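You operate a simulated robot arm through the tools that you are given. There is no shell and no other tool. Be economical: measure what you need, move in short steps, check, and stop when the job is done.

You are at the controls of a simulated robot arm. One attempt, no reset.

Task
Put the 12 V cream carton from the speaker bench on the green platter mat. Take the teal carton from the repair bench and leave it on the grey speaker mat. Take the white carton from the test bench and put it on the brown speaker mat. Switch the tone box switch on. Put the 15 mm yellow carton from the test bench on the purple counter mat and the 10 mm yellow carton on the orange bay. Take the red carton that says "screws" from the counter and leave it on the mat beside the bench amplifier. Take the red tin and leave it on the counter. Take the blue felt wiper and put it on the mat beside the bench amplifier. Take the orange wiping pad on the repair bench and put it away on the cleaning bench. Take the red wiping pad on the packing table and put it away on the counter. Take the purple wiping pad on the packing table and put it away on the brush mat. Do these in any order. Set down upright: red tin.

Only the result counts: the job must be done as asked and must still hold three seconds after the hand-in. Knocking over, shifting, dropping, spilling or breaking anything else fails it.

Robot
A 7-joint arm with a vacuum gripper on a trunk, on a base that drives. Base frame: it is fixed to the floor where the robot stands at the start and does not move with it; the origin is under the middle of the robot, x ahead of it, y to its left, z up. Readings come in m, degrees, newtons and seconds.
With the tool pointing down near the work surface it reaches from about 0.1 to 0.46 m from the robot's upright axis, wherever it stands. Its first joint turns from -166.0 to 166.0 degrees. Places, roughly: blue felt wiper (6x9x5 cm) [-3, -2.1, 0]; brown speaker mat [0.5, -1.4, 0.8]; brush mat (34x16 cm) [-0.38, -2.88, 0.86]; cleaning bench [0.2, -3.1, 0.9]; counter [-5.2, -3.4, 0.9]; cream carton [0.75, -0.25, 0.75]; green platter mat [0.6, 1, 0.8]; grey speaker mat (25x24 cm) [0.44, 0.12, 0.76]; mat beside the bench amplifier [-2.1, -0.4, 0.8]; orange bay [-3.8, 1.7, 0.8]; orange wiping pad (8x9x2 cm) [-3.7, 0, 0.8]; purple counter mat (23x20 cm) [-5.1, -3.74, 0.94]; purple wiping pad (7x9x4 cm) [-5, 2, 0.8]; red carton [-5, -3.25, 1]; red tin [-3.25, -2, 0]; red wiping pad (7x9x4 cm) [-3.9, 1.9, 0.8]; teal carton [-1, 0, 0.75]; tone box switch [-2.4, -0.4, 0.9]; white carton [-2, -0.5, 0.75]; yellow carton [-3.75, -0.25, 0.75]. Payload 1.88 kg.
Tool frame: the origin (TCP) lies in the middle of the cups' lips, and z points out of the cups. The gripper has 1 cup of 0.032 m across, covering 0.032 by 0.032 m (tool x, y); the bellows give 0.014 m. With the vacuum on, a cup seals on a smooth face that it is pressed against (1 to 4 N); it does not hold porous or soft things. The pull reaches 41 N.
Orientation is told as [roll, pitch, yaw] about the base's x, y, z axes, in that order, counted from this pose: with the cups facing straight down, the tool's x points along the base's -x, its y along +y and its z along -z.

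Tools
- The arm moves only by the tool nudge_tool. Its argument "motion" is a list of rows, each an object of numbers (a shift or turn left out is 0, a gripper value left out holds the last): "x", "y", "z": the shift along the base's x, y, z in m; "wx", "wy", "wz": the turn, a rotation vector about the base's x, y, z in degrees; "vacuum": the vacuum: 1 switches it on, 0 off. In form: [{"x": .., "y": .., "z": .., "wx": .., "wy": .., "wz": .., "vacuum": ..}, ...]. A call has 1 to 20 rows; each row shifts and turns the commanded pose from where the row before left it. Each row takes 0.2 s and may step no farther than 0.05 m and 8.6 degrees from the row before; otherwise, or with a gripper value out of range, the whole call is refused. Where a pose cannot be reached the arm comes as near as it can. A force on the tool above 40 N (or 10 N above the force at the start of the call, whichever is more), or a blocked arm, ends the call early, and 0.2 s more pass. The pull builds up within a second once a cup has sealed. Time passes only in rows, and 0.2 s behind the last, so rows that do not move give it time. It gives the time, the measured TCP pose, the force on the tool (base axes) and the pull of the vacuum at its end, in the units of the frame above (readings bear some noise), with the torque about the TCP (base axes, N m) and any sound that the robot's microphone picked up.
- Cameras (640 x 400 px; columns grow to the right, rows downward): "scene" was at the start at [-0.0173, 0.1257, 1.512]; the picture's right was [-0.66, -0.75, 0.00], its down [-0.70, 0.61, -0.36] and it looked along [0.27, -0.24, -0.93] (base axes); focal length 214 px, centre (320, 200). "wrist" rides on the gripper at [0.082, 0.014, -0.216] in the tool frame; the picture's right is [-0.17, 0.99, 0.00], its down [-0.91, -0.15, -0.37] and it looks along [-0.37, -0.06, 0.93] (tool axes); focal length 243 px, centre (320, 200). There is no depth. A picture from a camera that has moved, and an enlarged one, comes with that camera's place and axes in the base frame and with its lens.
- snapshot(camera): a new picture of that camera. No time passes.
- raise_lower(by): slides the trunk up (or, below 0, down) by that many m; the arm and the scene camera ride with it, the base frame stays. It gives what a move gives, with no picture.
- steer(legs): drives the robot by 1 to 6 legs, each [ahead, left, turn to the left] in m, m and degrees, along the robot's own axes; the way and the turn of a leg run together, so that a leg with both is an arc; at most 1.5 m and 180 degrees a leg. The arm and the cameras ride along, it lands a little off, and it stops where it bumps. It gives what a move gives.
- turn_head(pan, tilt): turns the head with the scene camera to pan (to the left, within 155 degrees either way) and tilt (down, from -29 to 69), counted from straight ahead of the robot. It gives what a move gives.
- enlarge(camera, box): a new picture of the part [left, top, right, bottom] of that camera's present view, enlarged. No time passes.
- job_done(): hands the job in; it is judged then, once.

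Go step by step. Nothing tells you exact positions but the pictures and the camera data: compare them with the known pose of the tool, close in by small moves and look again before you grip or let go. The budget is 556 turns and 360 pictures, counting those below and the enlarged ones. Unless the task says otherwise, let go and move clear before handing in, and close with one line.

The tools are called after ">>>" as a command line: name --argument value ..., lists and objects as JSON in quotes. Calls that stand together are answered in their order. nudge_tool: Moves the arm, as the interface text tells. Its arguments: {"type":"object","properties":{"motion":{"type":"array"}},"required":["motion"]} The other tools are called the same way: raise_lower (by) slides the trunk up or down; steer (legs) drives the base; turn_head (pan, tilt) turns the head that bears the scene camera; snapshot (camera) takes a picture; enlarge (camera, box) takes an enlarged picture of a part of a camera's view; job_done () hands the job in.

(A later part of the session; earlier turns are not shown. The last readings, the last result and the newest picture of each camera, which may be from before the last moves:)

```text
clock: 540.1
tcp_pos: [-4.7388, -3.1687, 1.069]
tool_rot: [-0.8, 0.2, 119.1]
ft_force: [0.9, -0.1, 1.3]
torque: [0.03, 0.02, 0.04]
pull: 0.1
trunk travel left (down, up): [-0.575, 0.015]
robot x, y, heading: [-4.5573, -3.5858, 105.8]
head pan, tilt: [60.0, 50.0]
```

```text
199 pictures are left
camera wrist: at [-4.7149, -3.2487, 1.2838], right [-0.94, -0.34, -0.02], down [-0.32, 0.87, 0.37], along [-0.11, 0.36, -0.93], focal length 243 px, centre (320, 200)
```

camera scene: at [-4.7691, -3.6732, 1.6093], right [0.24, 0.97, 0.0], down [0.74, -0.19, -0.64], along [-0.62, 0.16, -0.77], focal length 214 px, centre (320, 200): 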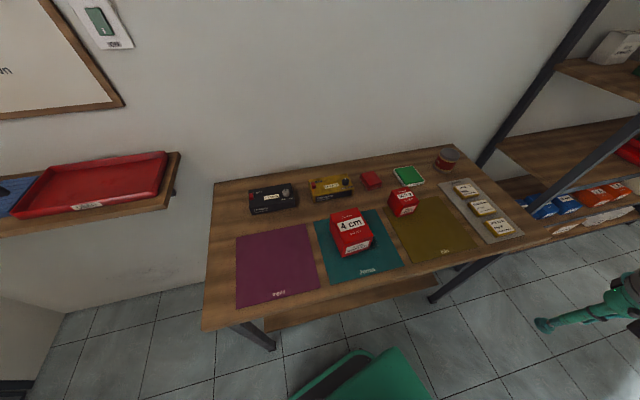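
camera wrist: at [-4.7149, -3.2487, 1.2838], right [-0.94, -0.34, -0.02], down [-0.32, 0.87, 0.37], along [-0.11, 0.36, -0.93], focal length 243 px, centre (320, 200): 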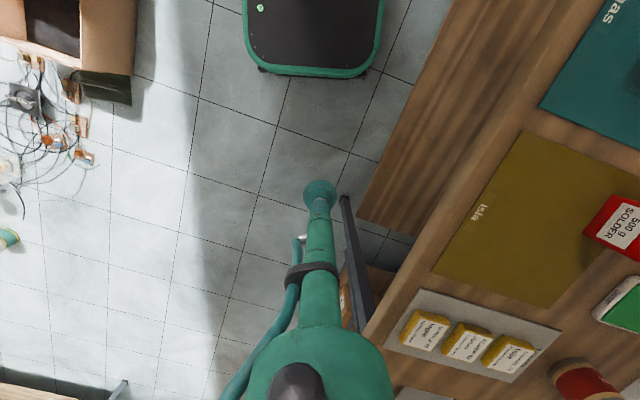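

The counter is undisturbed and the carton isn't here; it was probably lost near the bench. Drive back north and inspect.

>>> steer --legs '[[0, 0, -16], [0, -0.1, 0], [1.3, 0, 0], [1.1, 0, 0]]'

>>> turn_head --pan -20 --tilt 40

>>> snapshot --camera "scene"

>>> turn_head --pan 20 --tilt 45

>>> snapshot --camera "scene"

```text
clock: 553.5
tcp_pos: [-4.4553, -0.741, 1.0679]
tool_rot: [-0.9, 0.2, 100.9]
ft_force: [-0.2, -0.7, 0.2]
torque: [0.01, 0.0, 0.03]
pull: 0.1
trunk travel left (down, up): [-0.575, 0.015]
robot x, y, heading: [-4.4124, -1.1945, 87.8]
head pan, tilt: [60.0, 50.0]
```

```text
clock: 555.0
tcp_pos: [-4.457, -0.7419, 1.0675]
tool_rot: [-0.9, 0.2, 101.0]
ft_force: [-0.4, -0.5, 0.7]
torque: [-0.03, 0.03, 0.01]
pull: 0.0
trunk travel left (down, up): [-0.575, 0.015]
robot x, y, heading: [-4.4088, -1.1966, 87.8]
head pan, tilt: [-20.0, 40.0]
```

```text
198 pictures are left
camera scene: at [-4.5441, -1.1719, 1.6235], right [0.93, -0.38, 0.0], down [-0.24, -0.6, -0.77], along [0.29, 0.71, -0.64], focal length 214 px, centre (320, 200)
```

scene: 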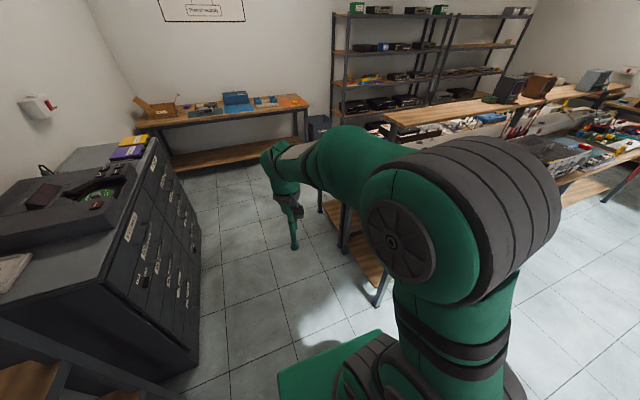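

```text
clock: 556.1
tcp_pos: [-4.4565, -0.7421, 1.0683]
tool_rot: [-1.0, 0.1, 100.9]
ft_force: [-0.1, -0.3, 0.0]
torque: [0.0, 0.0, -0.02]
pull: 0.1
trunk travel left (down, up): [-0.575, 0.015]
robot x, y, heading: [-4.4089, -1.1966, 87.9]
head pan, tilt: [20.0, 45.0]
```

```text
197 pictures are left
camera scene: at [-4.6009, -1.1731, 1.6162], right [0.95, 0.3, 0.0], down [0.21, -0.67, -0.71], along [-0.21, 0.67, -0.71], focal length 214 px, centre (320, 200)
```

scene: 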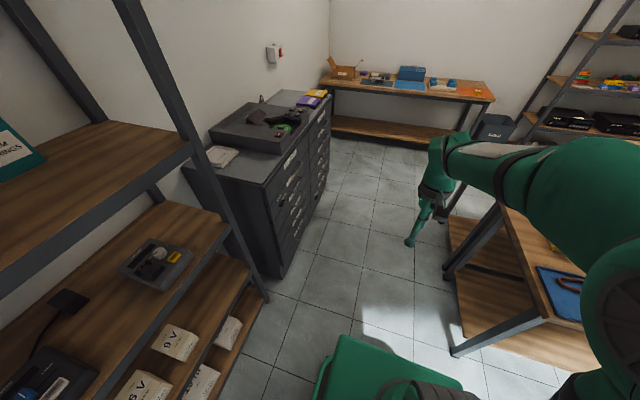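

>>> steer --legs '[[0.5, 0, 0], [0, 0, -87.9]]'

>>> turn_head --pan 20 --tilt 50

>>> snapshot --camera "scene"

>>> snapshot --camera "wrist"

```text
clock: 562.8
tcp_pos: [-3.9375, -0.6497, 1.0685]
tool_rot: [-1.0, 0.2, 11.6]
ft_force: [-1.0, -0.2, -0.2]
torque: [0.0, 0.02, 0.02]
pull: 0.1
trunk travel left (down, up): [-0.575, 0.015]
robot x, y, heading: [-4.3948, -0.6994, -1.5]
head pan, tilt: [20.0, 45.0]
```

```text
clock: 563.5
tcp_pos: [-3.9366, -0.6494, 1.0676]
tool_rot: [-0.8, 0.2, 11.5]
ft_force: [0.1, -0.6, -0.3]
torque: [0.0, 0.0, 0.02]
pull: 0.2
trunk travel left (down, up): [-0.575, 0.015]
robot x, y, heading: [-4.3932, -0.6998, -1.7]
head pan, tilt: [20.0, 50.0]
```

```text
196 pictures are left
camera scene: at [-4.3723, -0.5115, 1.6093], right [0.31, -0.95, 0.0], down [-0.73, -0.24, -0.64], along [0.61, 0.2, -0.77], focal length 214 px, centre (320, 200)
```

scene: 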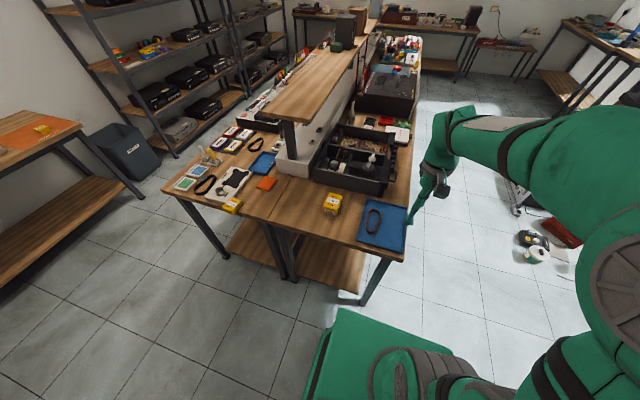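

```text
195 pictures are left
camera wrist: at [-4.02, -0.6481, 1.2839], right [-0.03, 1.0, -0.02], down [0.93, 0.04, 0.37], along [0.37, 0.0, -0.93], focal length 243 px, centre (320, 200)
```

wrist: 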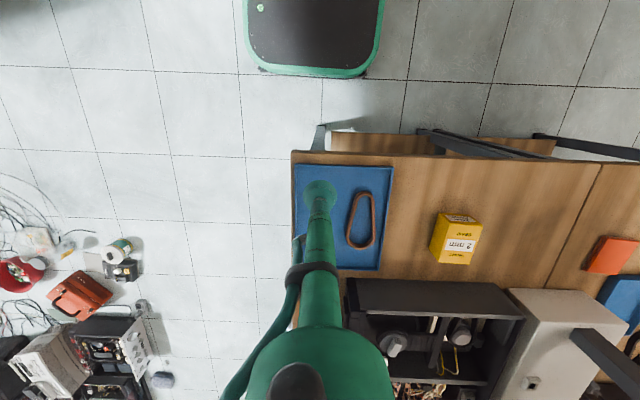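

>>> enlarge --camera "scene" --box '[160, 130, 300, 240]'

```text
3.64 times, centred on (230, 185) of scene
camera zoom: at [-4.3723, -0.5115, 1.6093], right [0.31, -0.95, 0.0], down [-0.73, -0.24, -0.64], along [0.61, 0.2, -0.77], focal length 780 px, centre (647, 254)
```

zoom: 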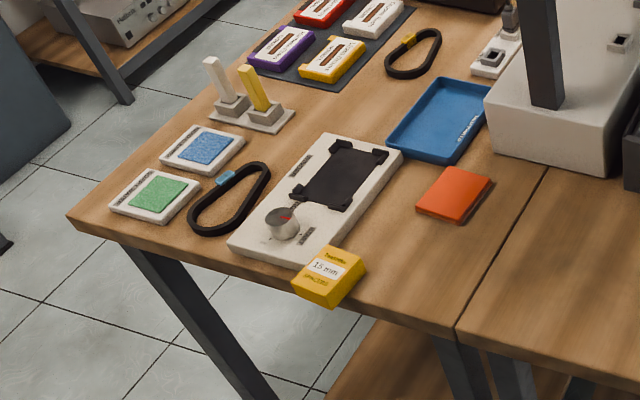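

The 15 mm carton lies on the repair bench edge by the white jig plate. Return to the earlier stance to compare whether the plate moved.

>>> steer --legs '[[0.05, 0.5, 0]]'

>>> nudge_tool --motion '[{"wx": 0.9, "wy": -0.2, "x": -0.02}, {"z": -0.04}, {"z": -0.04}]'

>>> snapshot --camera "wrist"

>>> turn_head --pan 0 --tilt 55

>>> snapshot --camera "scene"

```text
clock: 566.4
tcp_pos: [-3.8686, -0.1604, 1.0678]
tool_rot: [-1.0, 0.2, 11.1]
ft_force: [-1.0, 0.3, 0.2]
torque: [0.0, -0.01, -0.03]
pull: 0.0
trunk travel left (down, up): [-0.575, 0.015]
robot x, y, heading: [-4.3239, -0.2066, -2.0]
head pan, tilt: [20.0, 50.0]
```

```text
clock: 567.2
tcp_pos: [-3.887, -0.1606, 0.9886]
tool_rot: [-0.1, -0.1, 11.0]
ft_force: [0.6, 0.1, 0.5]
torque: [-0.01, 0.02, -0.01]
pull: 0.0
trunk travel left (down, up): [-0.575, 0.015]
robot x, y, heading: [-4.3253, -0.2075, -2.2]
head pan, tilt: [20.0, 50.0]
```

```text
193 pictures are left
camera wrist: at [-3.9706, -0.1618, 1.2031], right [-0.03, 1.0, 0.0], down [0.93, 0.02, 0.38], along [0.38, 0.01, -0.93], focal length 243 px, centre (320, 200)
```

wrist: 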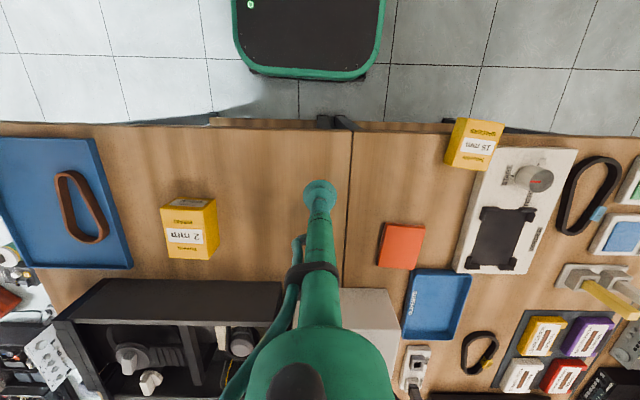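

```text
clock: 568.1
tcp_pos: [-3.8861, -0.1605, 0.9893]
tool_rot: [0.0, -0.2, 11.0]
ft_force: [-0.3, 0.3, -1.2]
torque: [0.04, -0.01, 0.03]
pull: 0.1
trunk travel left (down, up): [-0.575, 0.015]
robot x, y, heading: [-4.323, -0.207, -2.2]
head pan, tilt: [0.0, 55.0]
```

```text
192 pictures are left
camera scene: at [-4.3038, -0.0443, 1.6028], right [-0.04, -1.0, 0.0], down [-0.82, 0.03, -0.57], along [0.57, -0.02, -0.82], focal length 214 px, centre (320, 200)
```

scene: 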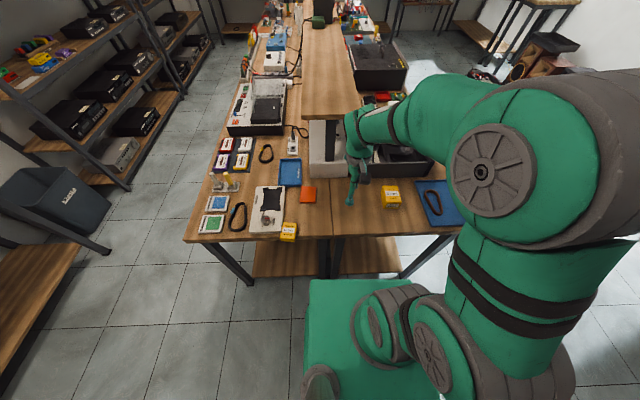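

The plate doesn't appear to have moved. Inspect the carton more closely before regripping.

>>> enlarge --camera "scene" --box '[230, 170, 340, 250]'

>>> enlarge --camera "wrist" --box '[400, 90, 600, 290]'

```text
5.00 times, centred on (285, 210) of scene
camera zoom: at [-4.3038, -0.0443, 1.6028], right [-0.04, -1.0, 0.0], down [-0.82, 0.03, -0.57], along [0.57, -0.02, -0.82], focal length 1072 px, centre (495, 150)
```

zoom: 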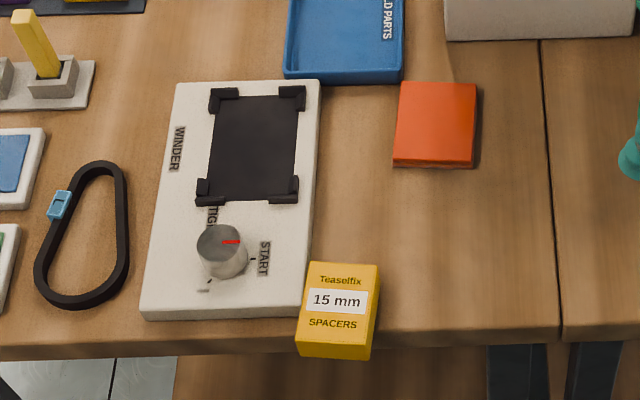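

```text
2.00 times, centred on (500, 190) of wrist
camera zoom: at [-3.9709, -0.1619, 1.2039], right [-0.03, 1.0, 0.0], down [0.93, 0.02, 0.38], along [0.38, 0.01, -0.93], focal length 485 px, centre (-40, 220)
```

zoom: 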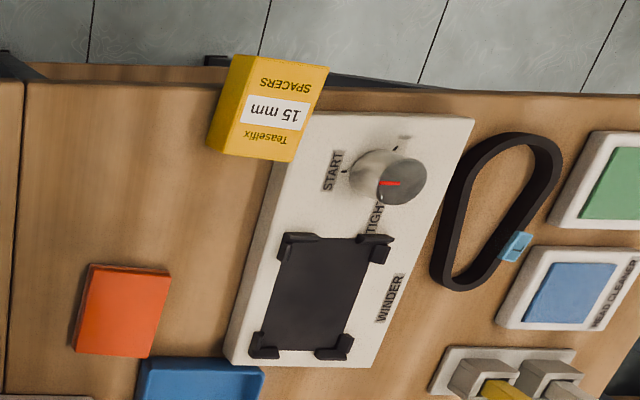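

The carton overhangs the bench edge a bit; grip on its inner half at about (-3.907, 0.063), gently.

>>> nudge_tool --motion '[{"x": -0.005, "y": 0.045}, {"x": -0.005, "y": 0.045}, {"x": -0.005, "y": 0.045}, {"x": -0.003, "y": 0.045}, {"y": 0.043}, {"z": -0.045}, {"z": -0.03, "vacuum": 1}]'

>>> snapshot --camera "wrist"

>>> enlarge --camera "scene" --box '[230, 170, 340, 250]'

```text
clock: 569.7
tcp_pos: [-3.9068, 0.0633, 0.9137]
tool_rot: [-0.1, -0.2, 10.9]
ft_force: [0.1, -0.2, -0.4]
torque: [-0.01, 0.01, 0.0]
pull: 0.0
trunk travel left (down, up): [-0.575, 0.015]
robot x, y, heading: [-4.3228, -0.2068, -2.4]
head pan, tilt: [0.0, 55.0]
```

```text
189 pictures are left
camera wrist: at [-3.9905, 0.0619, 1.1293], right [-0.02, 1.0, 0.0], down [0.93, 0.02, 0.38], along [0.38, 0.01, -0.93], focal length 243 px, centre (320, 200)
```

wrist: 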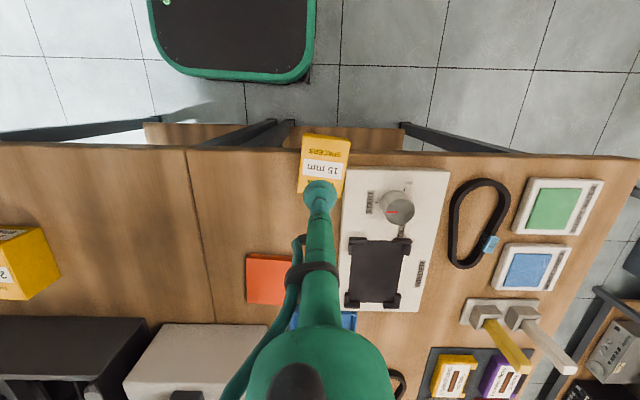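

```text
5.00 times, centred on (285, 210) of scene
camera zoom: at [-4.3037, -0.0443, 1.6028], right [-0.04, -1.0, 0.0], down [-0.82, 0.03, -0.57], along [0.57, -0.02, -0.82], focal length 1072 px, centre (495, 150)
```

zoom: 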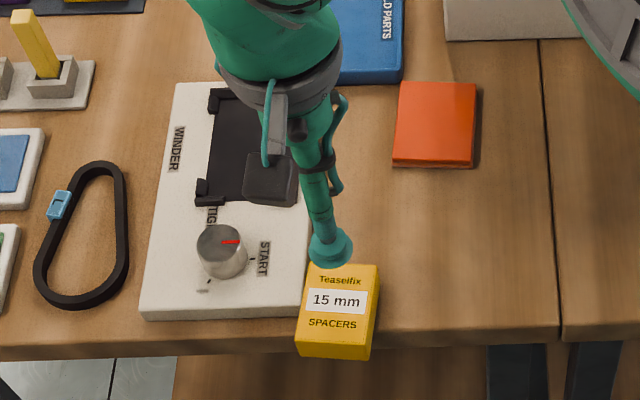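

>>> nudge_tool --motion '[{"x": -0.004, "y": 0.005, "z": -0.03}, {"z": -0.02}, {"z": -0.008}, {"z": -0.004}, {}]'

```text
clock: 570.9
tcp_pos: [-3.9101, 0.0683, 0.8515]
tool_rot: [-0.1, -0.2, 10.9]
ft_force: [-0.7, -0.9, 0.7]
torque: [0.0, -0.01, -0.03]
pull: 41.1
trunk travel left (down, up): [-0.575, 0.015]
robot x, y, heading: [-4.3209, -0.2034, -2.4]
head pan, tilt: [0.0, 55.0]
```

Sealed. Lift, and only then drive; I'll verify after lifting.

>>> nudge_tool --motion '[{"z": 0.03}, {"z": 0.045}, {"z": 0.045}, {"z": 0.045}, {"z": 0.045}, {"y": -0.045}, {"y": -0.045}, {"y": -0.045}, {"y": -0.045}, {"y": -0.045}]'

>>> snapshot --camera "wrist"

```text
clock: 573.1
tcp_pos: [-3.9124, -0.1587, 1.0611]
tool_rot: [-0.1, -0.1, 11.0]
ft_force: [0.8, 1.1, -0.5]
torque: [-0.06, -0.01, -0.01]
pull: 40.2
trunk travel left (down, up): [-0.575, 0.015]
robot x, y, heading: [-4.3256, -0.2063, -1.9]
head pan, tilt: [0.0, 55.0]
```

```text
187 pictures are left
camera wrist: at [-3.996, -0.1602, 1.2768], right [-0.03, 1.0, 0.0], down [0.93, 0.02, 0.38], along [0.38, 0.01, -0.93], focal length 243 px, centre (320, 200)
```

wrist: 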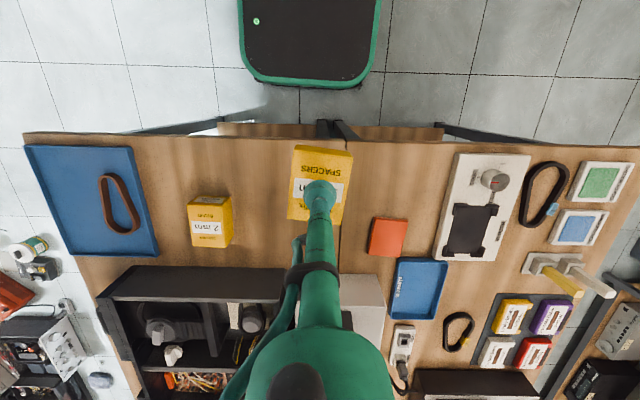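

>>> steer --legs '[[-0.12, 0, 0], [0, 0, 91.9], [-1.12, 0, 0], [-1.12, 0, 0], [-1.12, 0, 0]]'

>>> steer --legs '[[0, 0, 88]]'

>>> turn_head --pan 0 --tilt 50

>>> snapshot --camera "scene"

>>> snapshot --camera "wrist"

```text
clock: 594.1
tcp_pos: [-4.5971, -3.1516, 1.061]
tool_rot: [-0.1, -0.2, 100.2]
ft_force: [-1.0, 0.2, -1.2]
torque: [-0.01, 0.03, 0.03]
pull: 40.8
trunk travel left (down, up): [-0.575, 0.015]
robot x, y, heading: [-4.5578, -3.5649, 86.8]
head pan, tilt: [0.0, 55.0]
```

```text
clock: 598.3
tcp_pos: [-4.9684, -3.5895, 1.0624]
tool_rot: [-0.2, -0.1, -172.1]
ft_force: [-0.8, -0.3, -0.1]
torque: [0.01, 0.03, 0.0]
pull: 40.3
trunk travel left (down, up): [-0.575, 0.015]
robot x, y, heading: [-4.5559, -3.5606, 175.0]
head pan, tilt: [0.0, 55.0]
```

```text
clock: 598.9
tcp_pos: [-4.9678, -3.5894, 1.0611]
tool_rot: [-0.1, -0.2, -172.1]
ft_force: [0.1, 0.3, -1.6]
torque: [-0.01, 0.01, 0.0]
pull: 40.4
trunk travel left (down, up): [-0.575, 0.015]
robot x, y, heading: [-4.5579, -3.5628, 175.0]
head pan, tilt: [0.0, 50.0]
```

```text
186 pictures are left
camera scene: at [-4.5867, -3.7267, 1.6093], right [0.09, 1.0, 0.0], down [0.76, -0.07, -0.64], along [-0.64, 0.06, -0.77], focal length 214 px, centre (320, 200)
```

scene: 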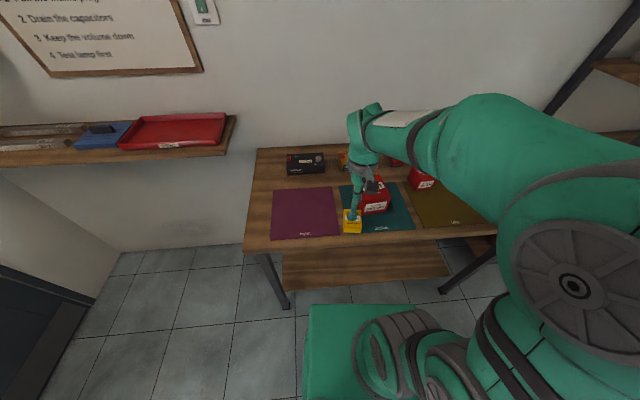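

```text
185 pictures are left
camera wrist: at [-4.8847, -3.5914, 1.2769], right [-0.03, -1.0, 0.0], down [-0.93, 0.03, 0.38], along [-0.38, 0.01, -0.93], focal length 243 px, centre (320, 200)
```

wrist: 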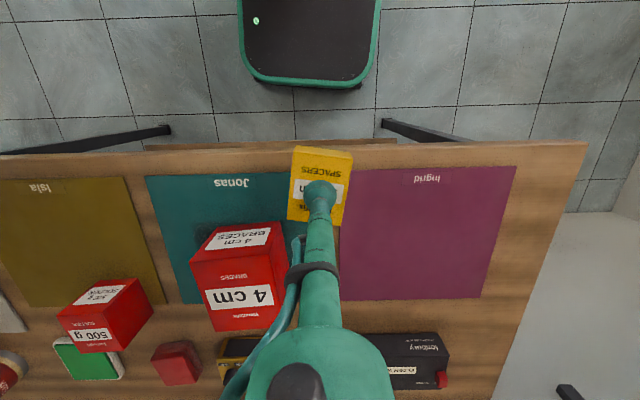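

Purple mat centre about (-5.08, -3.745). Move there and lower.

>>> nudge_tool --motion '[{"x": -0.02, "y": -0.032}, {"x": -0.022, "y": -0.031}, {"x": -0.022, "y": -0.031}, {"x": -0.024, "y": -0.031}, {"x": -0.024, "y": -0.031}, {"z": -0.03}]'

>>> snapshot --camera "wrist"

```text
clock: 600.3
tcp_pos: [-5.0813, -3.7463, 1.0318]
tool_rot: [-0.1, -0.2, -172.0]
ft_force: [-0.6, -0.2, -0.5]
torque: [0.02, -0.02, -0.04]
pull: 40.8
trunk travel left (down, up): [-0.575, 0.015]
robot x, y, heading: [-4.5535, -3.5616, 174.9]
head pan, tilt: [0.0, 50.0]
```

```text
184 pictures are left
camera wrist: at [-4.9972, -3.7489, 1.247], right [-0.03, -1.0, 0.0], down [-0.93, 0.03, 0.38], along [-0.38, 0.01, -0.93], focal length 243 px, centre (320, 200)
```

wrist: 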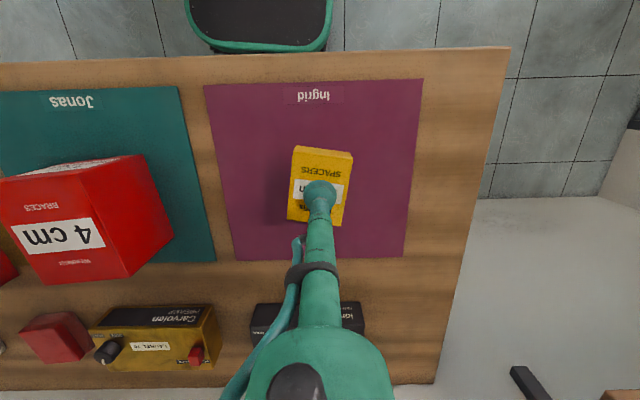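

>>> nudge_tool --motion '[{"z": -0.02}, {"z": -0.006}, {"z": -0.005}, {}]'

>>> nudge_tool --motion '[{"z": -0.004}, {}]'

```text
clock: 601.3
tcp_pos: [-5.079, -3.747, 1.0007]
tool_rot: [-0.2, -0.2, -172.2]
ft_force: [-0.5, 0.1, -1.1]
torque: [0.03, -0.02, -0.01]
pull: 40.6
trunk travel left (down, up): [-0.575, 0.015]
robot x, y, heading: [-4.5557, -3.563, 174.7]
head pan, tilt: [0.0, 50.0]
```

```text
clock: 601.9
tcp_pos: [-5.08, -3.7469, 0.9967]
tool_rot: [-0.2, -0.2, -172.0]
ft_force: [0.5, 0.2, 0.0]
torque: [0.0, -0.01, 0.03]
pull: 40.6
trunk travel left (down, up): [-0.575, 0.015]
robot x, y, heading: [-4.5574, -3.5607, 174.7]
head pan, tilt: [0.0, 50.0]
```

>>> nudge_tool --motion '[{"z": -0.004}, {"z": -0.003}, {}]'

>>> nudge_tool --motion '[{"z": -0.004}, {}]'

```text
clock: 602.7
tcp_pos: [-5.0804, -3.7443, 0.9903]
tool_rot: [-0.1, -0.2, -172.2]
ft_force: [0.0, 0.1, -0.3]
torque: [0.03, -0.01, 0.0]
pull: 40.6
trunk travel left (down, up): [-0.575, 0.015]
robot x, y, heading: [-4.5568, -3.5617, 174.8]
head pan, tilt: [0.0, 50.0]
```

```text
clock: 603.3
tcp_pos: [-5.0809, -3.7454, 0.9859]
tool_rot: [-0.2, -0.2, -172.1]
ft_force: [-0.5, -0.2, -1.4]
torque: [0.01, -0.03, 0.0]
pull: 40.5
trunk travel left (down, up): [-0.575, 0.015]
robot x, y, heading: [-4.5598, -3.5627, 175.3]
head pan, tilt: [0.0, 50.0]
```

>>> nudge_tool --motion '[{"z": -0.004}, {}]'

>>> nudge_tool --motion '[{"z": -0.004}, {}]'

```text
clock: 603.9
tcp_pos: [-5.0812, -3.7456, 0.9807]
tool_rot: [0.0, -0.2, -172.1]
ft_force: [-0.3, 0.5, -0.3]
torque: [-0.01, 0.03, 0.05]
pull: 40.2
trunk travel left (down, up): [-0.575, 0.015]
robot x, y, heading: [-4.5523, -3.5656, 174.9]
head pan, tilt: [0.0, 50.0]
```

```text
clock: 604.5
tcp_pos: [-5.0811, -3.7459, 0.9764]
tool_rot: [0.0, -0.3, -172.0]
ft_force: [0.3, 0.1, -0.8]
torque: [-0.05, 0.0, 0.01]
pull: 41.0
trunk travel left (down, up): [-0.575, 0.015]
robot x, y, heading: [-4.5567, -3.5652, 174.9]
head pan, tilt: [0.0, 50.0]
```

>>> nudge_tool --motion '[{"z": -0.004}, {}]'

>>> nudge_tool --motion '[{"z": -0.003}, {}]'

```text
clock: 605.1
tcp_pos: [-5.0802, -3.7456, 0.9747]
tool_rot: [-0.1, -0.2, -172.1]
ft_force: [0.7, 0.0, 5.1]
torque: [0.0, -0.14, -0.03]
pull: 40.9
trunk travel left (down, up): [-0.575, 0.015]
robot x, y, heading: [-4.5549, -3.5606, 174.7]
head pan, tilt: [0.0, 50.0]
```

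```text
clock: 605.7
tcp_pos: [-5.0813, -3.7456, 0.9716]
tool_rot: [0.0, -0.3, -172.0]
ft_force: [2.0, 0.6, 19.5]
torque: [0.01, -0.2, -0.06]
pull: 40.2
trunk travel left (down, up): [-0.575, 0.015]
robot x, y, heading: [-4.5538, -3.5638, 174.9]
head pan, tilt: [0.0, 50.0]
```

Touchdown. Release and lift.

>>> nudge_tool --motion '[{"vacuum": 0}, {}, {}, {}, {"z": 0.01}, {"z": 0.045}, {"z": 0.045}, {"x": 0.045}, {"x": 0.045}, {"x": 0.04, "y": 0.02}]'

>>> snapshot --camera "scene"

```text
clock: 607.9
tcp_pos: [-4.9513, -3.7252, 1.0682]
tool_rot: [-0.1, -0.2, -172.1]
ft_force: [0.2, -0.4, 0.1]
torque: [0.0, 0.02, 0.0]
pull: 0.1
trunk travel left (down, up): [-0.575, 0.015]
robot x, y, heading: [-4.5572, -3.5623, 174.9]
head pan, tilt: [0.0, 50.0]
```

```text
183 pictures are left
camera scene: at [-4.5865, -3.7268, 1.6093], right [0.09, 1.0, 0.0], down [0.76, -0.07, -0.64], along [-0.64, 0.06, -0.77], focal length 214 px, centre (320, 200)
```

scene: 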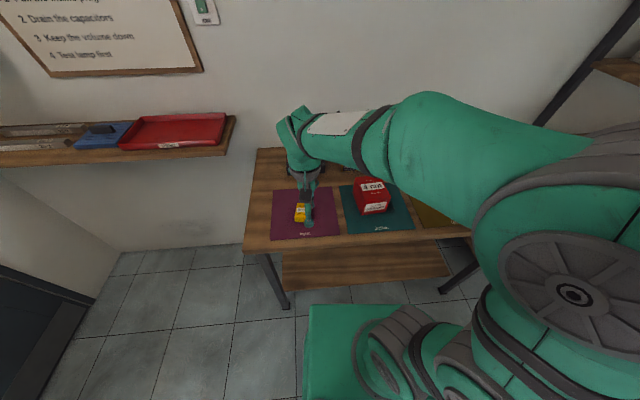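

15 mm carton is on the purple mat. Now the purple pad at the packing table.

>>> steer --legs '[[-0.05, 0, 0], [0, 0, -85], [1.4, 0, 0], [1.4, 0, 0]]'

```text
clock: 625.7
tcp_pos: [-4.7064, -0.3799, 1.0701]
tool_rot: [-0.1, -0.2, 103.8]
ft_force: [-0.3, 0.3, -0.6]
torque: [-0.04, 0.05, 0.02]
pull: 0.1
trunk travel left (down, up): [-0.575, 0.015]
robot x, y, heading: [-4.5034, -0.7583, 90.7]
head pan, tilt: [0.0, 50.0]
```

>>> nudge_tool --motion '[{"x": 0.045}, {"x": 0.045}, {"x": 0.045}, {"x": 0.045}, {"x": 0.03}]'

>>> steer --legs '[[1.4, 0, 0], [0.45, 0, 0], [0, 0.42, 0]]'

>>> snapshot --camera "scene"

>>> snapshot --camera "wrist"

```text
clock: 626.9
tcp_pos: [-4.4954, -0.3785, 1.0705]
tool_rot: [-0.1, -0.1, 103.8]
ft_force: [-0.6, -0.5, -0.3]
torque: [-0.02, 0.0, -0.02]
pull: 0.0
trunk travel left (down, up): [-0.575, 0.015]
robot x, y, heading: [-4.5032, -0.758, 90.5]
head pan, tilt: [0.0, 50.0]
```

```text
clock: 638.5
tcp_pos: [-4.9096, 1.5016, 1.0702]
tool_rot: [-0.1, -0.2, 102.4]
ft_force: [-0.7, 0.2, -0.3]
torque: [-0.01, 0.01, -0.01]
pull: 0.0
trunk travel left (down, up): [-0.575, 0.015]
robot x, y, heading: [-4.9318, 1.1203, 89.3]
head pan, tilt: [0.0, 50.0]
```

```text
182 pictures are left
camera scene: at [-5.0918, 1.1404, 1.6093], right [1.0, -0.02, 0.0], down [-0.01, -0.77, -0.64], along [0.01, 0.64, -0.77], focal length 214 px, centre (320, 200)
```

scene: 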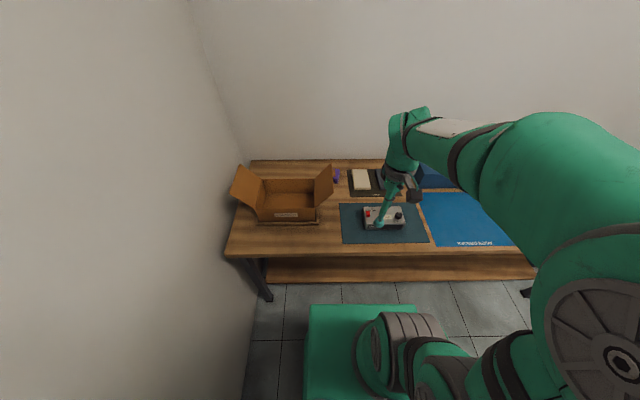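

```text
181 pictures are left
camera wrist: at [-4.9063, 1.4179, 1.2856], right [-1.0, -0.05, 0.0], down [-0.04, 0.92, 0.38], along [-0.02, 0.38, -0.93], focal length 243 px, centre (320, 200)
```

wrist: 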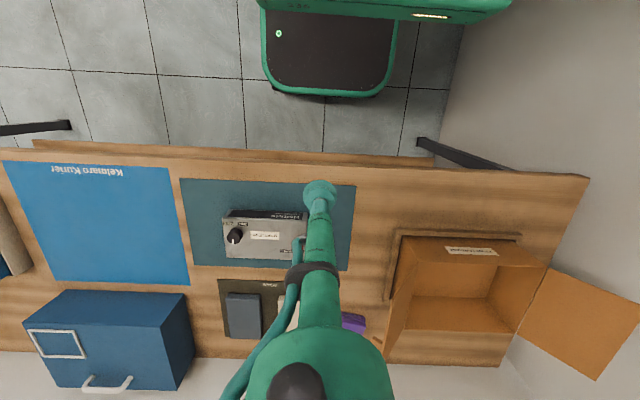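

>>> nudge_tool --motion '[{"x": 0.03, "y": 0.03}, {"x": 0.03, "y": 0.035}, {"x": 0.02, "y": 0.04}]'

>>> snapshot --camera "wrist"

>>> enlarge --camera "scene" --box '[225, 140, 405, 260]'

```text
clock: 639.3
tcp_pos: [-4.8264, 1.6053, 1.0699]
tool_rot: [-0.1, -0.2, 102.3]
ft_force: [-0.1, -0.9, -0.1]
torque: [0.01, 0.05, -0.01]
pull: 0.1
trunk travel left (down, up): [-0.575, 0.015]
robot x, y, heading: [-4.9304, 1.1207, 89.2]
head pan, tilt: [0.0, 50.0]
```

```text
180 pictures are left
camera wrist: at [-4.8229, 1.5226, 1.2847], right [-1.0, -0.05, 0.0], down [-0.04, 0.93, 0.38], along [-0.02, 0.38, -0.93], focal length 243 px, centre (320, 200)
```

wrist: 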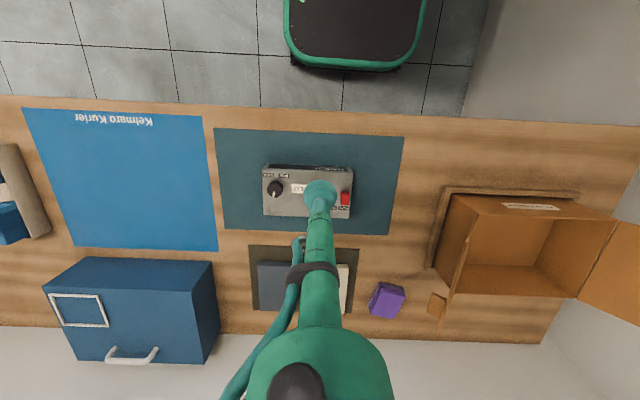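

```text
3.33 times, centred on (315, 200) of scene
camera zoom: at [-5.0916, 1.1406, 1.6093], right [1.0, -0.02, 0.0], down [-0.01, -0.77, -0.64], along [0.01, 0.64, -0.77], focal length 715 px, centre (337, 200)
```

zoom: 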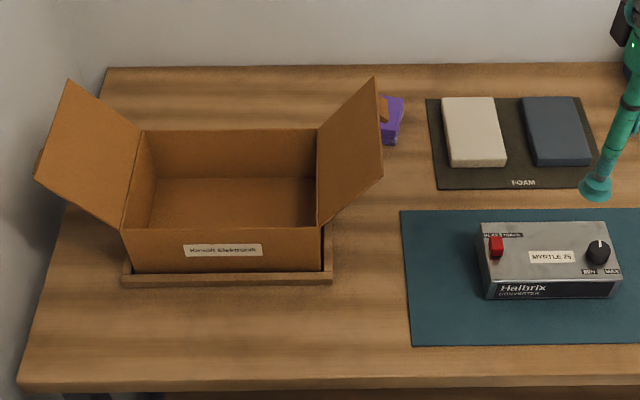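

Purple pad centre about (-5.01, 1.97), next to the box flap (edge at x≈-5.02, y≤1.93). Drive slightly closer and go above the pad.

>>> steer --legs '[[0.09, 0, 0.8]]'

>>> nudge_tool --motion '[{"x": -0.02, "y": 0.04}, {"x": -0.02, "y": 0.04}, {"x": -0.02, "y": 0.04}, {"x": -0.02, "y": 0.04}, {"z": -0.04}]'

>>> snapshot --camera "wrist"

>>> enlarge --camera "scene" --box '[225, 140, 405, 260]'

```text
clock: 640.4
tcp_pos: [-4.8329, 1.6989, 1.0705]
tool_rot: [0.0, -0.1, 103.0]
ft_force: [0.5, -0.1, -0.2]
torque: [-0.03, -0.02, 0.02]
pull: 0.0
trunk travel left (down, up): [-0.575, 0.015]
robot x, y, heading: [-4.9281, 1.2119, 90.0]
head pan, tilt: [0.0, 50.0]
```

```text
clock: 641.6
tcp_pos: [-4.9157, 1.8585, 1.0291]
tool_rot: [-0.1, -0.2, 103.0]
ft_force: [-0.4, 0.3, 0.8]
torque: [-0.01, 0.01, -0.03]
pull: 0.0
trunk travel left (down, up): [-0.575, 0.015]
robot x, y, heading: [-4.9326, 1.2152, 89.9]
head pan, tilt: [0.0, 50.0]
```

```text
178 pictures are left
camera wrist: at [-4.9098, 1.7748, 1.2439], right [-1.0, -0.06, 0.0], down [-0.06, 0.92, 0.38], along [-0.02, 0.38, -0.93], focal length 243 px, centre (320, 200)
```

wrist: 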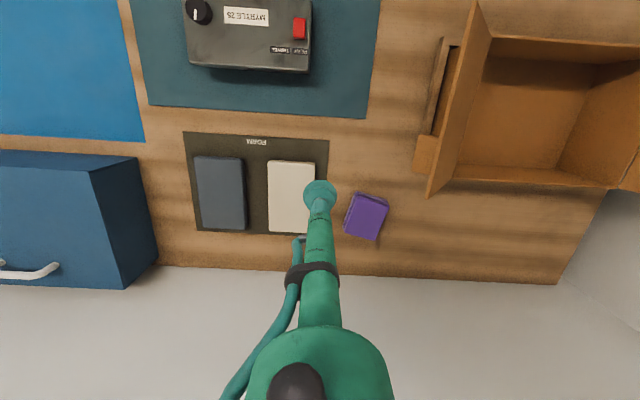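

```text
3.33 times, centred on (315, 200) of scene
camera zoom: at [-5.0914, 1.2295, 1.6093], right [1.0, 0.0, 0.0], down [0.0, -0.77, -0.64], along [0.0, 0.64, -0.77], focal length 715 px, centre (337, 200)
```

zoom: 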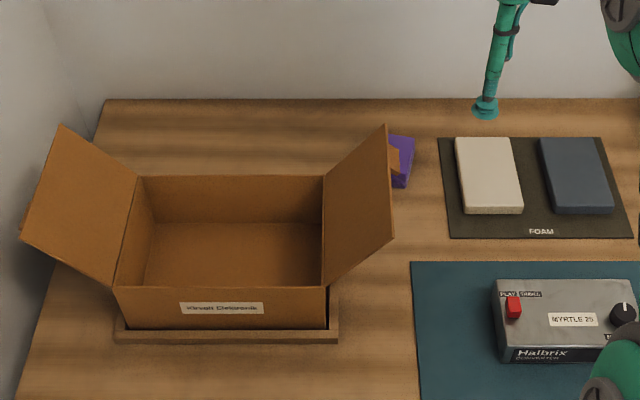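

>>> nudge_tool --motion '[{"x": -0.031, "y": 0.038, "z": -0.005}, {"x": -0.031, "y": 0.038, "z": -0.005}, {"x": -0.03, "y": 0.038}, {"z": -0.04}, {"z": -0.045}]'

>>> snapshot --camera "wrist"

```text
clock: 642.8
tcp_pos: [-5.0062, 1.9719, 0.9355]
tool_rot: [0.0, -0.2, 103.1]
ft_force: [0.0, 0.3, -0.3]
torque: [0.0, -0.03, -0.03]
pull: 0.1
trunk travel left (down, up): [-0.575, 0.015]
robot x, y, heading: [-4.9266, 1.2139, 90.3]
head pan, tilt: [0.0, 50.0]
```

```text
176 pictures are left
camera wrist: at [-5.0013, 1.8886, 1.1498], right [-1.0, -0.06, 0.0], down [-0.06, 0.92, 0.38], along [-0.02, 0.38, -0.93], focal length 243 px, centre (320, 200)
```

wrist: 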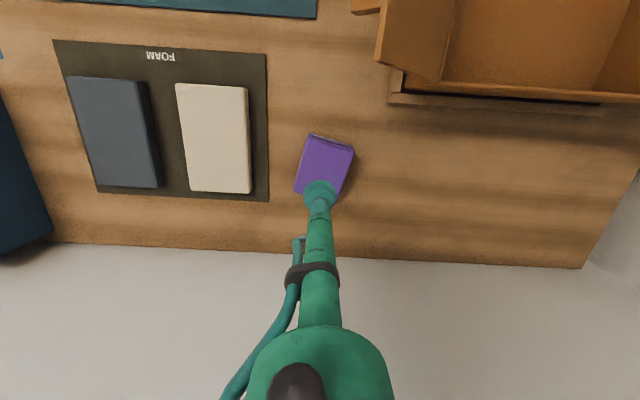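

>>> nudge_tool --motion '[{"x": -0.004, "z": -0.04}, {"z": -0.035, "vacuum": 1}, {"z": -0.015}, {}]'

>>> snapshot --camera "wrist"

```text
clock: 643.8
tcp_pos: [-5.0097, 1.9715, 0.8461]
tool_rot: [-0.1, -0.2, 103.1]
ft_force: [0.1, -0.2, 0.5]
torque: [0.01, 0.03, -0.02]
pull: 0.1
trunk travel left (down, up): [-0.575, 0.015]
robot x, y, heading: [-4.9279, 1.2122, 90.0]
head pan, tilt: [0.0, 50.0]
```

```text
175 pictures are left
camera wrist: at [-5.0048, 1.8889, 1.0606], right [-1.0, -0.06, 0.0], down [-0.06, 0.92, 0.38], along [-0.02, 0.38, -0.93], focal length 243 px, centre (320, 200)
```

wrist: 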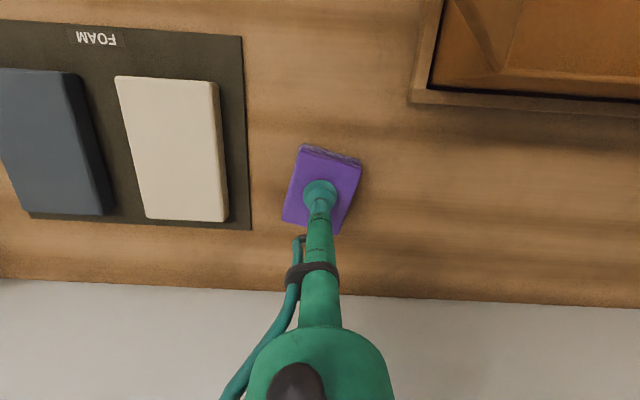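

>>> nudge_tool --motion '[{"z": -0.008}, {"z": -0.006}, {"z": -0.005}, {}, {}]'

```text
clock: 645.0
tcp_pos: [-5.0096, 1.9725, 0.8309]
tool_rot: [-0.1, -0.4, 103.1]
ft_force: [-0.5, -1.1, 29.5]
torque: [-0.05, 0.02, -0.08]
pull: 41.1
trunk travel left (down, up): [-0.575, 0.015]
robot x, y, heading: [-4.9282, 1.2142, 89.7]
head pan, tilt: [0.0, 50.0]
```

Sealed. Lift, sidestep away from the flap, retract.

>>> nudge_tool --motion '[{"z": 0.03}, {"z": 0.04}, {"z": 0.04}, {"x": 0.04}, {"x": 0.045}, {"x": 0.02, "y": -0.04}, {"y": -0.045}, {"y": -0.045, "z": 0.02}, {"y": -0.04, "z": 0.02}, {"y": -0.04, "z": 0.02}, {"y": -0.04, "z": 0.02}, {"y": -0.04, "z": 0.02}, {"y": -0.04}]'

>>> snapshot --camera "wrist"

```text
clock: 647.8
tcp_pos: [-4.9056, 1.642, 1.0343]
tool_rot: [-0.1, -0.2, 103.0]
ft_force: [0.2, 0.9, -1.3]
torque: [0.01, -0.03, -0.01]
pull: 40.4
trunk travel left (down, up): [-0.575, 0.015]
robot x, y, heading: [-4.9269, 1.212, 90.0]
head pan, tilt: [0.0, 50.0]
```

```text
174 pictures are left
camera wrist: at [-4.9006, 1.5593, 1.2497], right [-1.0, -0.06, 0.0], down [-0.06, 0.92, 0.38], along [-0.02, 0.38, -0.93], focal length 243 px, centre (320, 200)
```

wrist: 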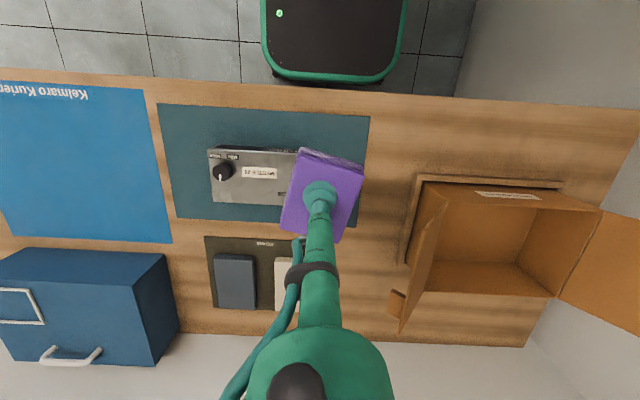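

Pad held. Drive the known southern route towards the cleaning bench.

>>> steer --legs '[[-0.2, 0, 0], [0, -0.45, 0], [-1.1, 0, 0], [-1.1, 0, 0], [0, -1.4, 0]]'

```text
clock: 668.7
tcp_pos: [-3.062, -0.7519, 1.033]
tool_rot: [-0.2, -0.3, 103.8]
ft_force: [0.7, -0.1, -0.5]
torque: [0.01, 0.01, -0.01]
pull: 40.1
trunk travel left (down, up): [-0.575, 0.015]
robot x, y, heading: [-3.0782, -1.1806, 90.8]
head pan, tilt: [0.0, 50.0]
```

>>> steer --legs '[[0, -1.4, 0], [0, -1.4, 0], [-0.25, 0, 0], [0, 0, 179]]'

>>> turn_head --pan 0 --tilt 40

>>> snapshot --camera "scene"

```text
clock: 690.9
tcp_pos: [-0.2989, -1.7955, 1.0337]
tool_rot: [0.1, -0.3, -79.9]
ft_force: [-0.6, 0.2, -0.2]
torque: [-0.01, 0.02, 0.0]
pull: 40.9
trunk travel left (down, up): [-0.575, 0.015]
robot x, y, heading: [-0.2533, -1.3665, -92.9]
head pan, tilt: [0.0, 50.0]
```

```text
clock: 691.6
tcp_pos: [-0.2982, -1.7958, 1.0342]
tool_rot: [-0.1, -0.1, -80.0]
ft_force: [-0.1, -0.3, -0.3]
torque: [0.02, -0.01, 0.02]
pull: 40.6
trunk travel left (down, up): [-0.575, 0.015]
robot x, y, heading: [-0.2529, -1.3686, -93.0]
head pan, tilt: [0.0, 40.0]
```

```text
173 pictures are left
camera scene: at [-0.0898, -1.4026, 1.6234], right [-1.0, 0.05, 0.0], down [0.04, 0.64, -0.77], along [-0.04, -0.76, -0.64], focal length 214 px, centre (320, 200)
```

scene: 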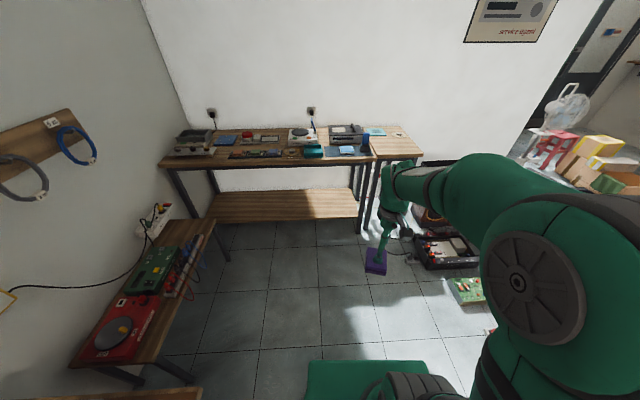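

>>> enlarge --camera "scene" --box '[150, 100, 440, 180]'

```text
2.21 times, centred on (295, 140) of scene
camera zoom: at [-0.0898, -1.4026, 1.6234], right [-1.0, 0.05, 0.0], down [0.04, 0.64, -0.77], along [-0.04, -0.76, -0.64], focal length 473 px, centre (375, 332)
```

zoom: 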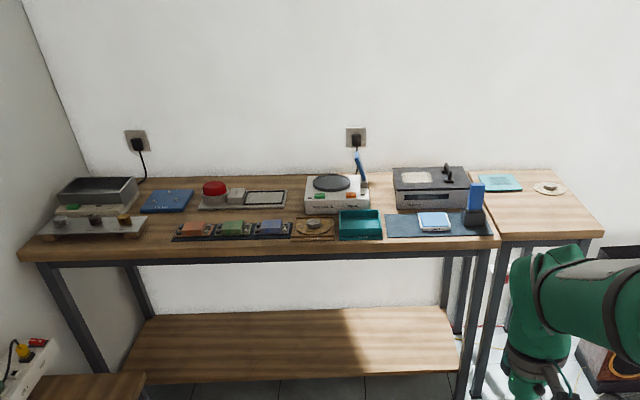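

The brush mat is the blue-grey mat with the brush stand at about (-0.38, -2.88). Drive up to the bench.

>>> steer --legs '[[0.85, 0, 3]]'

>>> turn_head --pan 0 --tilt 50

>>> snapshot --camera "scene"

>>> snapshot --camera "wrist"

```text
clock: 696.2
tcp_pos: [-0.2879, -2.6644, 1.0344]
tool_rot: [-0.2, -0.1, -76.2]
ft_force: [-0.3, -0.4, 0.3]
torque: [0.01, 0.0, -0.01]
pull: 40.5
trunk travel left (down, up): [-0.575, 0.015]
robot x, y, heading: [-0.2734, -2.2375, -89.2]
head pan, tilt: [0.0, 40.0]
```

```text
clock: 697.0
tcp_pos: [-0.2888, -2.6648, 1.0337]
tool_rot: [-0.1, -0.1, -76.3]
ft_force: [0.5, 0.7, -0.3]
torque: [0.04, -0.01, -0.02]
pull: 40.3
trunk travel left (down, up): [-0.575, 0.015]
robot x, y, heading: [-0.2673, -2.2367, -89.6]
head pan, tilt: [0.0, 50.0]
```

```text
171 pictures are left
camera scene: at [-0.1068, -2.2513, 1.6094], right [-1.0, -0.01, 0.0], down [-0.01, 0.77, -0.64], along [0.01, -0.64, -0.77], focal length 214 px, centre (320, 200)
```

scene: 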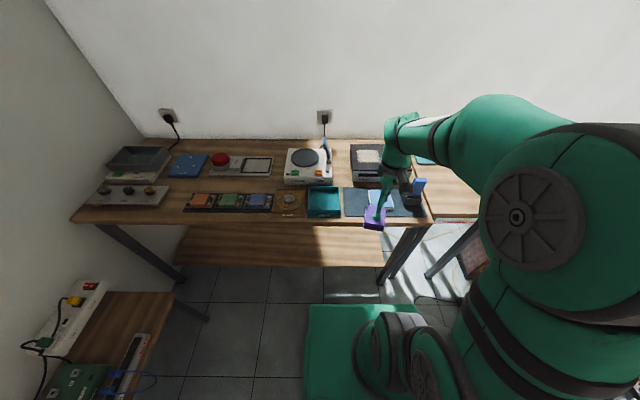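

```text
170 pictures are left
camera wrist: at [-0.2948, -2.5805, 1.2494], right [1.0, 0.07, 0.0], down [0.07, -0.92, 0.38], along [0.03, -0.38, -0.93], focal length 243 px, centre (320, 200)
```

wrist: 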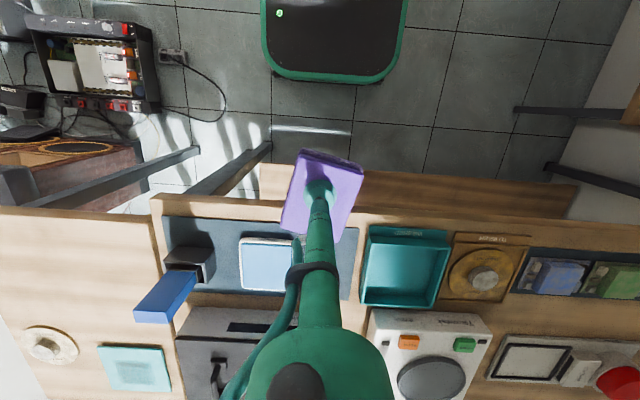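

Free eastern part of the brush mat: x -0.31…-0.21, y -2.96…-2.78. Rotate the pad 13° to align and move to (-0.26, -2.866).

>>> nudge_tool --motion '[{"wz": 6.5, "x": 0.008, "y": -0.04}, {"wz": 6.5, "x": 0.008, "y": -0.04}, {"x": 0.007, "y": -0.04}, {"x": 0.004, "y": -0.04}, {"x": 0.003, "y": -0.04}, {"z": -0.04}, {"z": -0.03}]'

>>> snapshot --camera "wrist"

>>> enlarge --camera "scene" --box '[290, 130, 450, 240]'

```text
clock: 698.6
tcp_pos: [-0.2578, -2.864, 0.9631]
tool_rot: [0.0, -0.3, -63.2]
ft_force: [-0.7, -0.5, -0.4]
torque: [0.01, 0.01, 0.01]
pull: 40.3
trunk travel left (down, up): [-0.575, 0.015]
robot x, y, heading: [-0.2712, -2.2345, -89.5]
head pan, tilt: [0.0, 50.0]
```

```text
169 pictures are left
camera wrist: at [-0.2832, -2.7833, 1.1795], right [0.95, 0.3, 0.0], down [0.28, -0.88, 0.38], along [0.11, -0.36, -0.93], focal length 243 px, centre (320, 200)
```

wrist: 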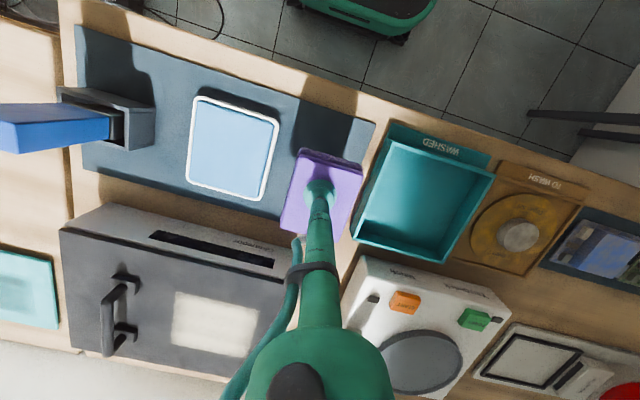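

```text
3.64 times, centred on (370, 185) of scene
camera zoom: at [-0.1068, -2.2513, 1.6094], right [-1.0, -0.01, 0.0], down [-0.01, 0.77, -0.64], along [0.01, -0.64, -0.77], focal length 780 px, centre (138, 254)
```

zoom: 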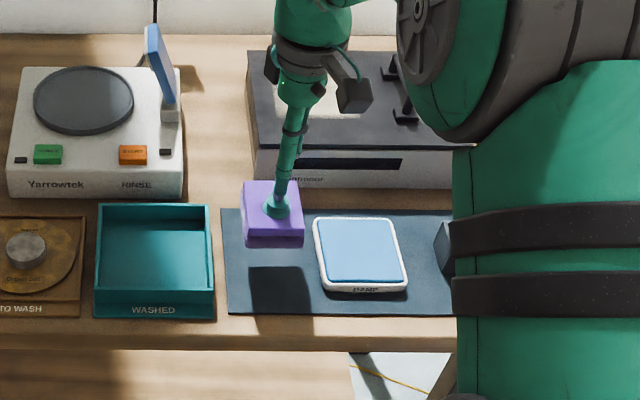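

>>> nudge_tool --motion '[{"x": -0.008, "z": -0.03}, {"z": -0.012}, {"z": -0.005}, {}]'

>>> snapshot --camera "wrist"

```text
clock: 699.6
tcp_pos: [-0.2661, -2.8652, 0.9156]
tool_rot: [0.0, -0.2, -63.2]
ft_force: [-0.7, -0.3, -0.2]
torque: [-0.01, 0.0, 0.01]
pull: 40.4
trunk travel left (down, up): [-0.575, 0.015]
robot x, y, heading: [-0.2712, -2.2345, -89.4]
head pan, tilt: [0.0, 50.0]
```

```text
167 pictures are left
camera wrist: at [-0.2914, -2.7845, 1.132], right [0.95, 0.3, 0.0], down [0.28, -0.88, 0.38], along [0.11, -0.36, -0.93], focal length 243 px, centre (320, 200)
```

wrist: 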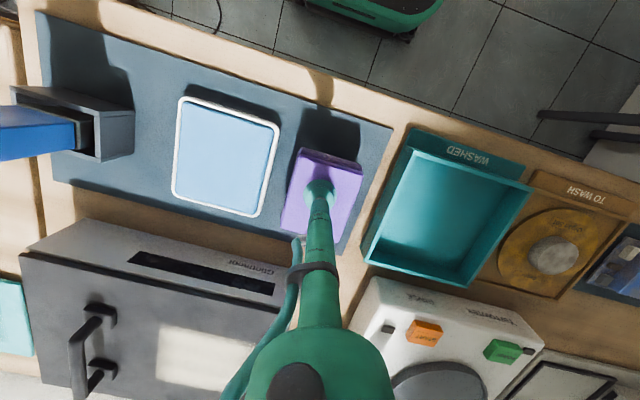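

>>> nudge_tool --motion '[{"y": 0.015, "x": 0.002}, {"z": -0.005}, {"z": -0.004}, {}]'

>>> nudge_tool --motion '[{"z": -0.004}, {}]'

```text
clock: 700.6
tcp_pos: [-0.2647, -2.8507, 0.9081]
tool_rot: [0.0, -0.2, -63.2]
ft_force: [-0.1, 0.2, -0.5]
torque: [0.03, 0.03, 0.01]
pull: 40.4
trunk travel left (down, up): [-0.575, 0.015]
robot x, y, heading: [-0.2712, -2.2372, -89.4]
head pan, tilt: [0.0, 50.0]
```

```text
clock: 701.2
tcp_pos: [-0.2647, -2.8502, 0.9037]
tool_rot: [-0.1, -0.1, -63.3]
ft_force: [0.8, 0.5, -0.4]
torque: [0.0, 0.0, 0.0]
pull: 40.4
trunk travel left (down, up): [-0.575, 0.015]
robot x, y, heading: [-0.2725, -2.2373, -89.3]
head pan, tilt: [0.0, 50.0]
```

>>> nudge_tool --motion '[{"z": -0.004}, {"z": -0.003}, {}]'

>>> nudge_tool --motion '[{"z": -0.004}, {}]'

```text
clock: 702.0
tcp_pos: [-0.2644, -2.8499, 0.8984]
tool_rot: [-0.1, -0.3, -63.2]
ft_force: [-1.8, 0.5, 4.1]
torque: [0.01, -0.07, -0.04]
pull: 40.9
trunk travel left (down, up): [-0.575, 0.015]
robot x, y, heading: [-0.2746, -2.2352, -89.3]
head pan, tilt: [0.0, 50.0]
```

```text
clock: 702.6
tcp_pos: [-0.265, -2.8505, 0.8965]
tool_rot: [-0.2, -0.4, -63.3]
ft_force: [-1.8, 3.6, 22.9]
torque: [0.08, -0.02, -0.06]
pull: 41.3
trunk travel left (down, up): [-0.575, 0.015]
robot x, y, heading: [-0.2692, -2.2323, -89.4]
head pan, tilt: [0.0, 50.0]
```

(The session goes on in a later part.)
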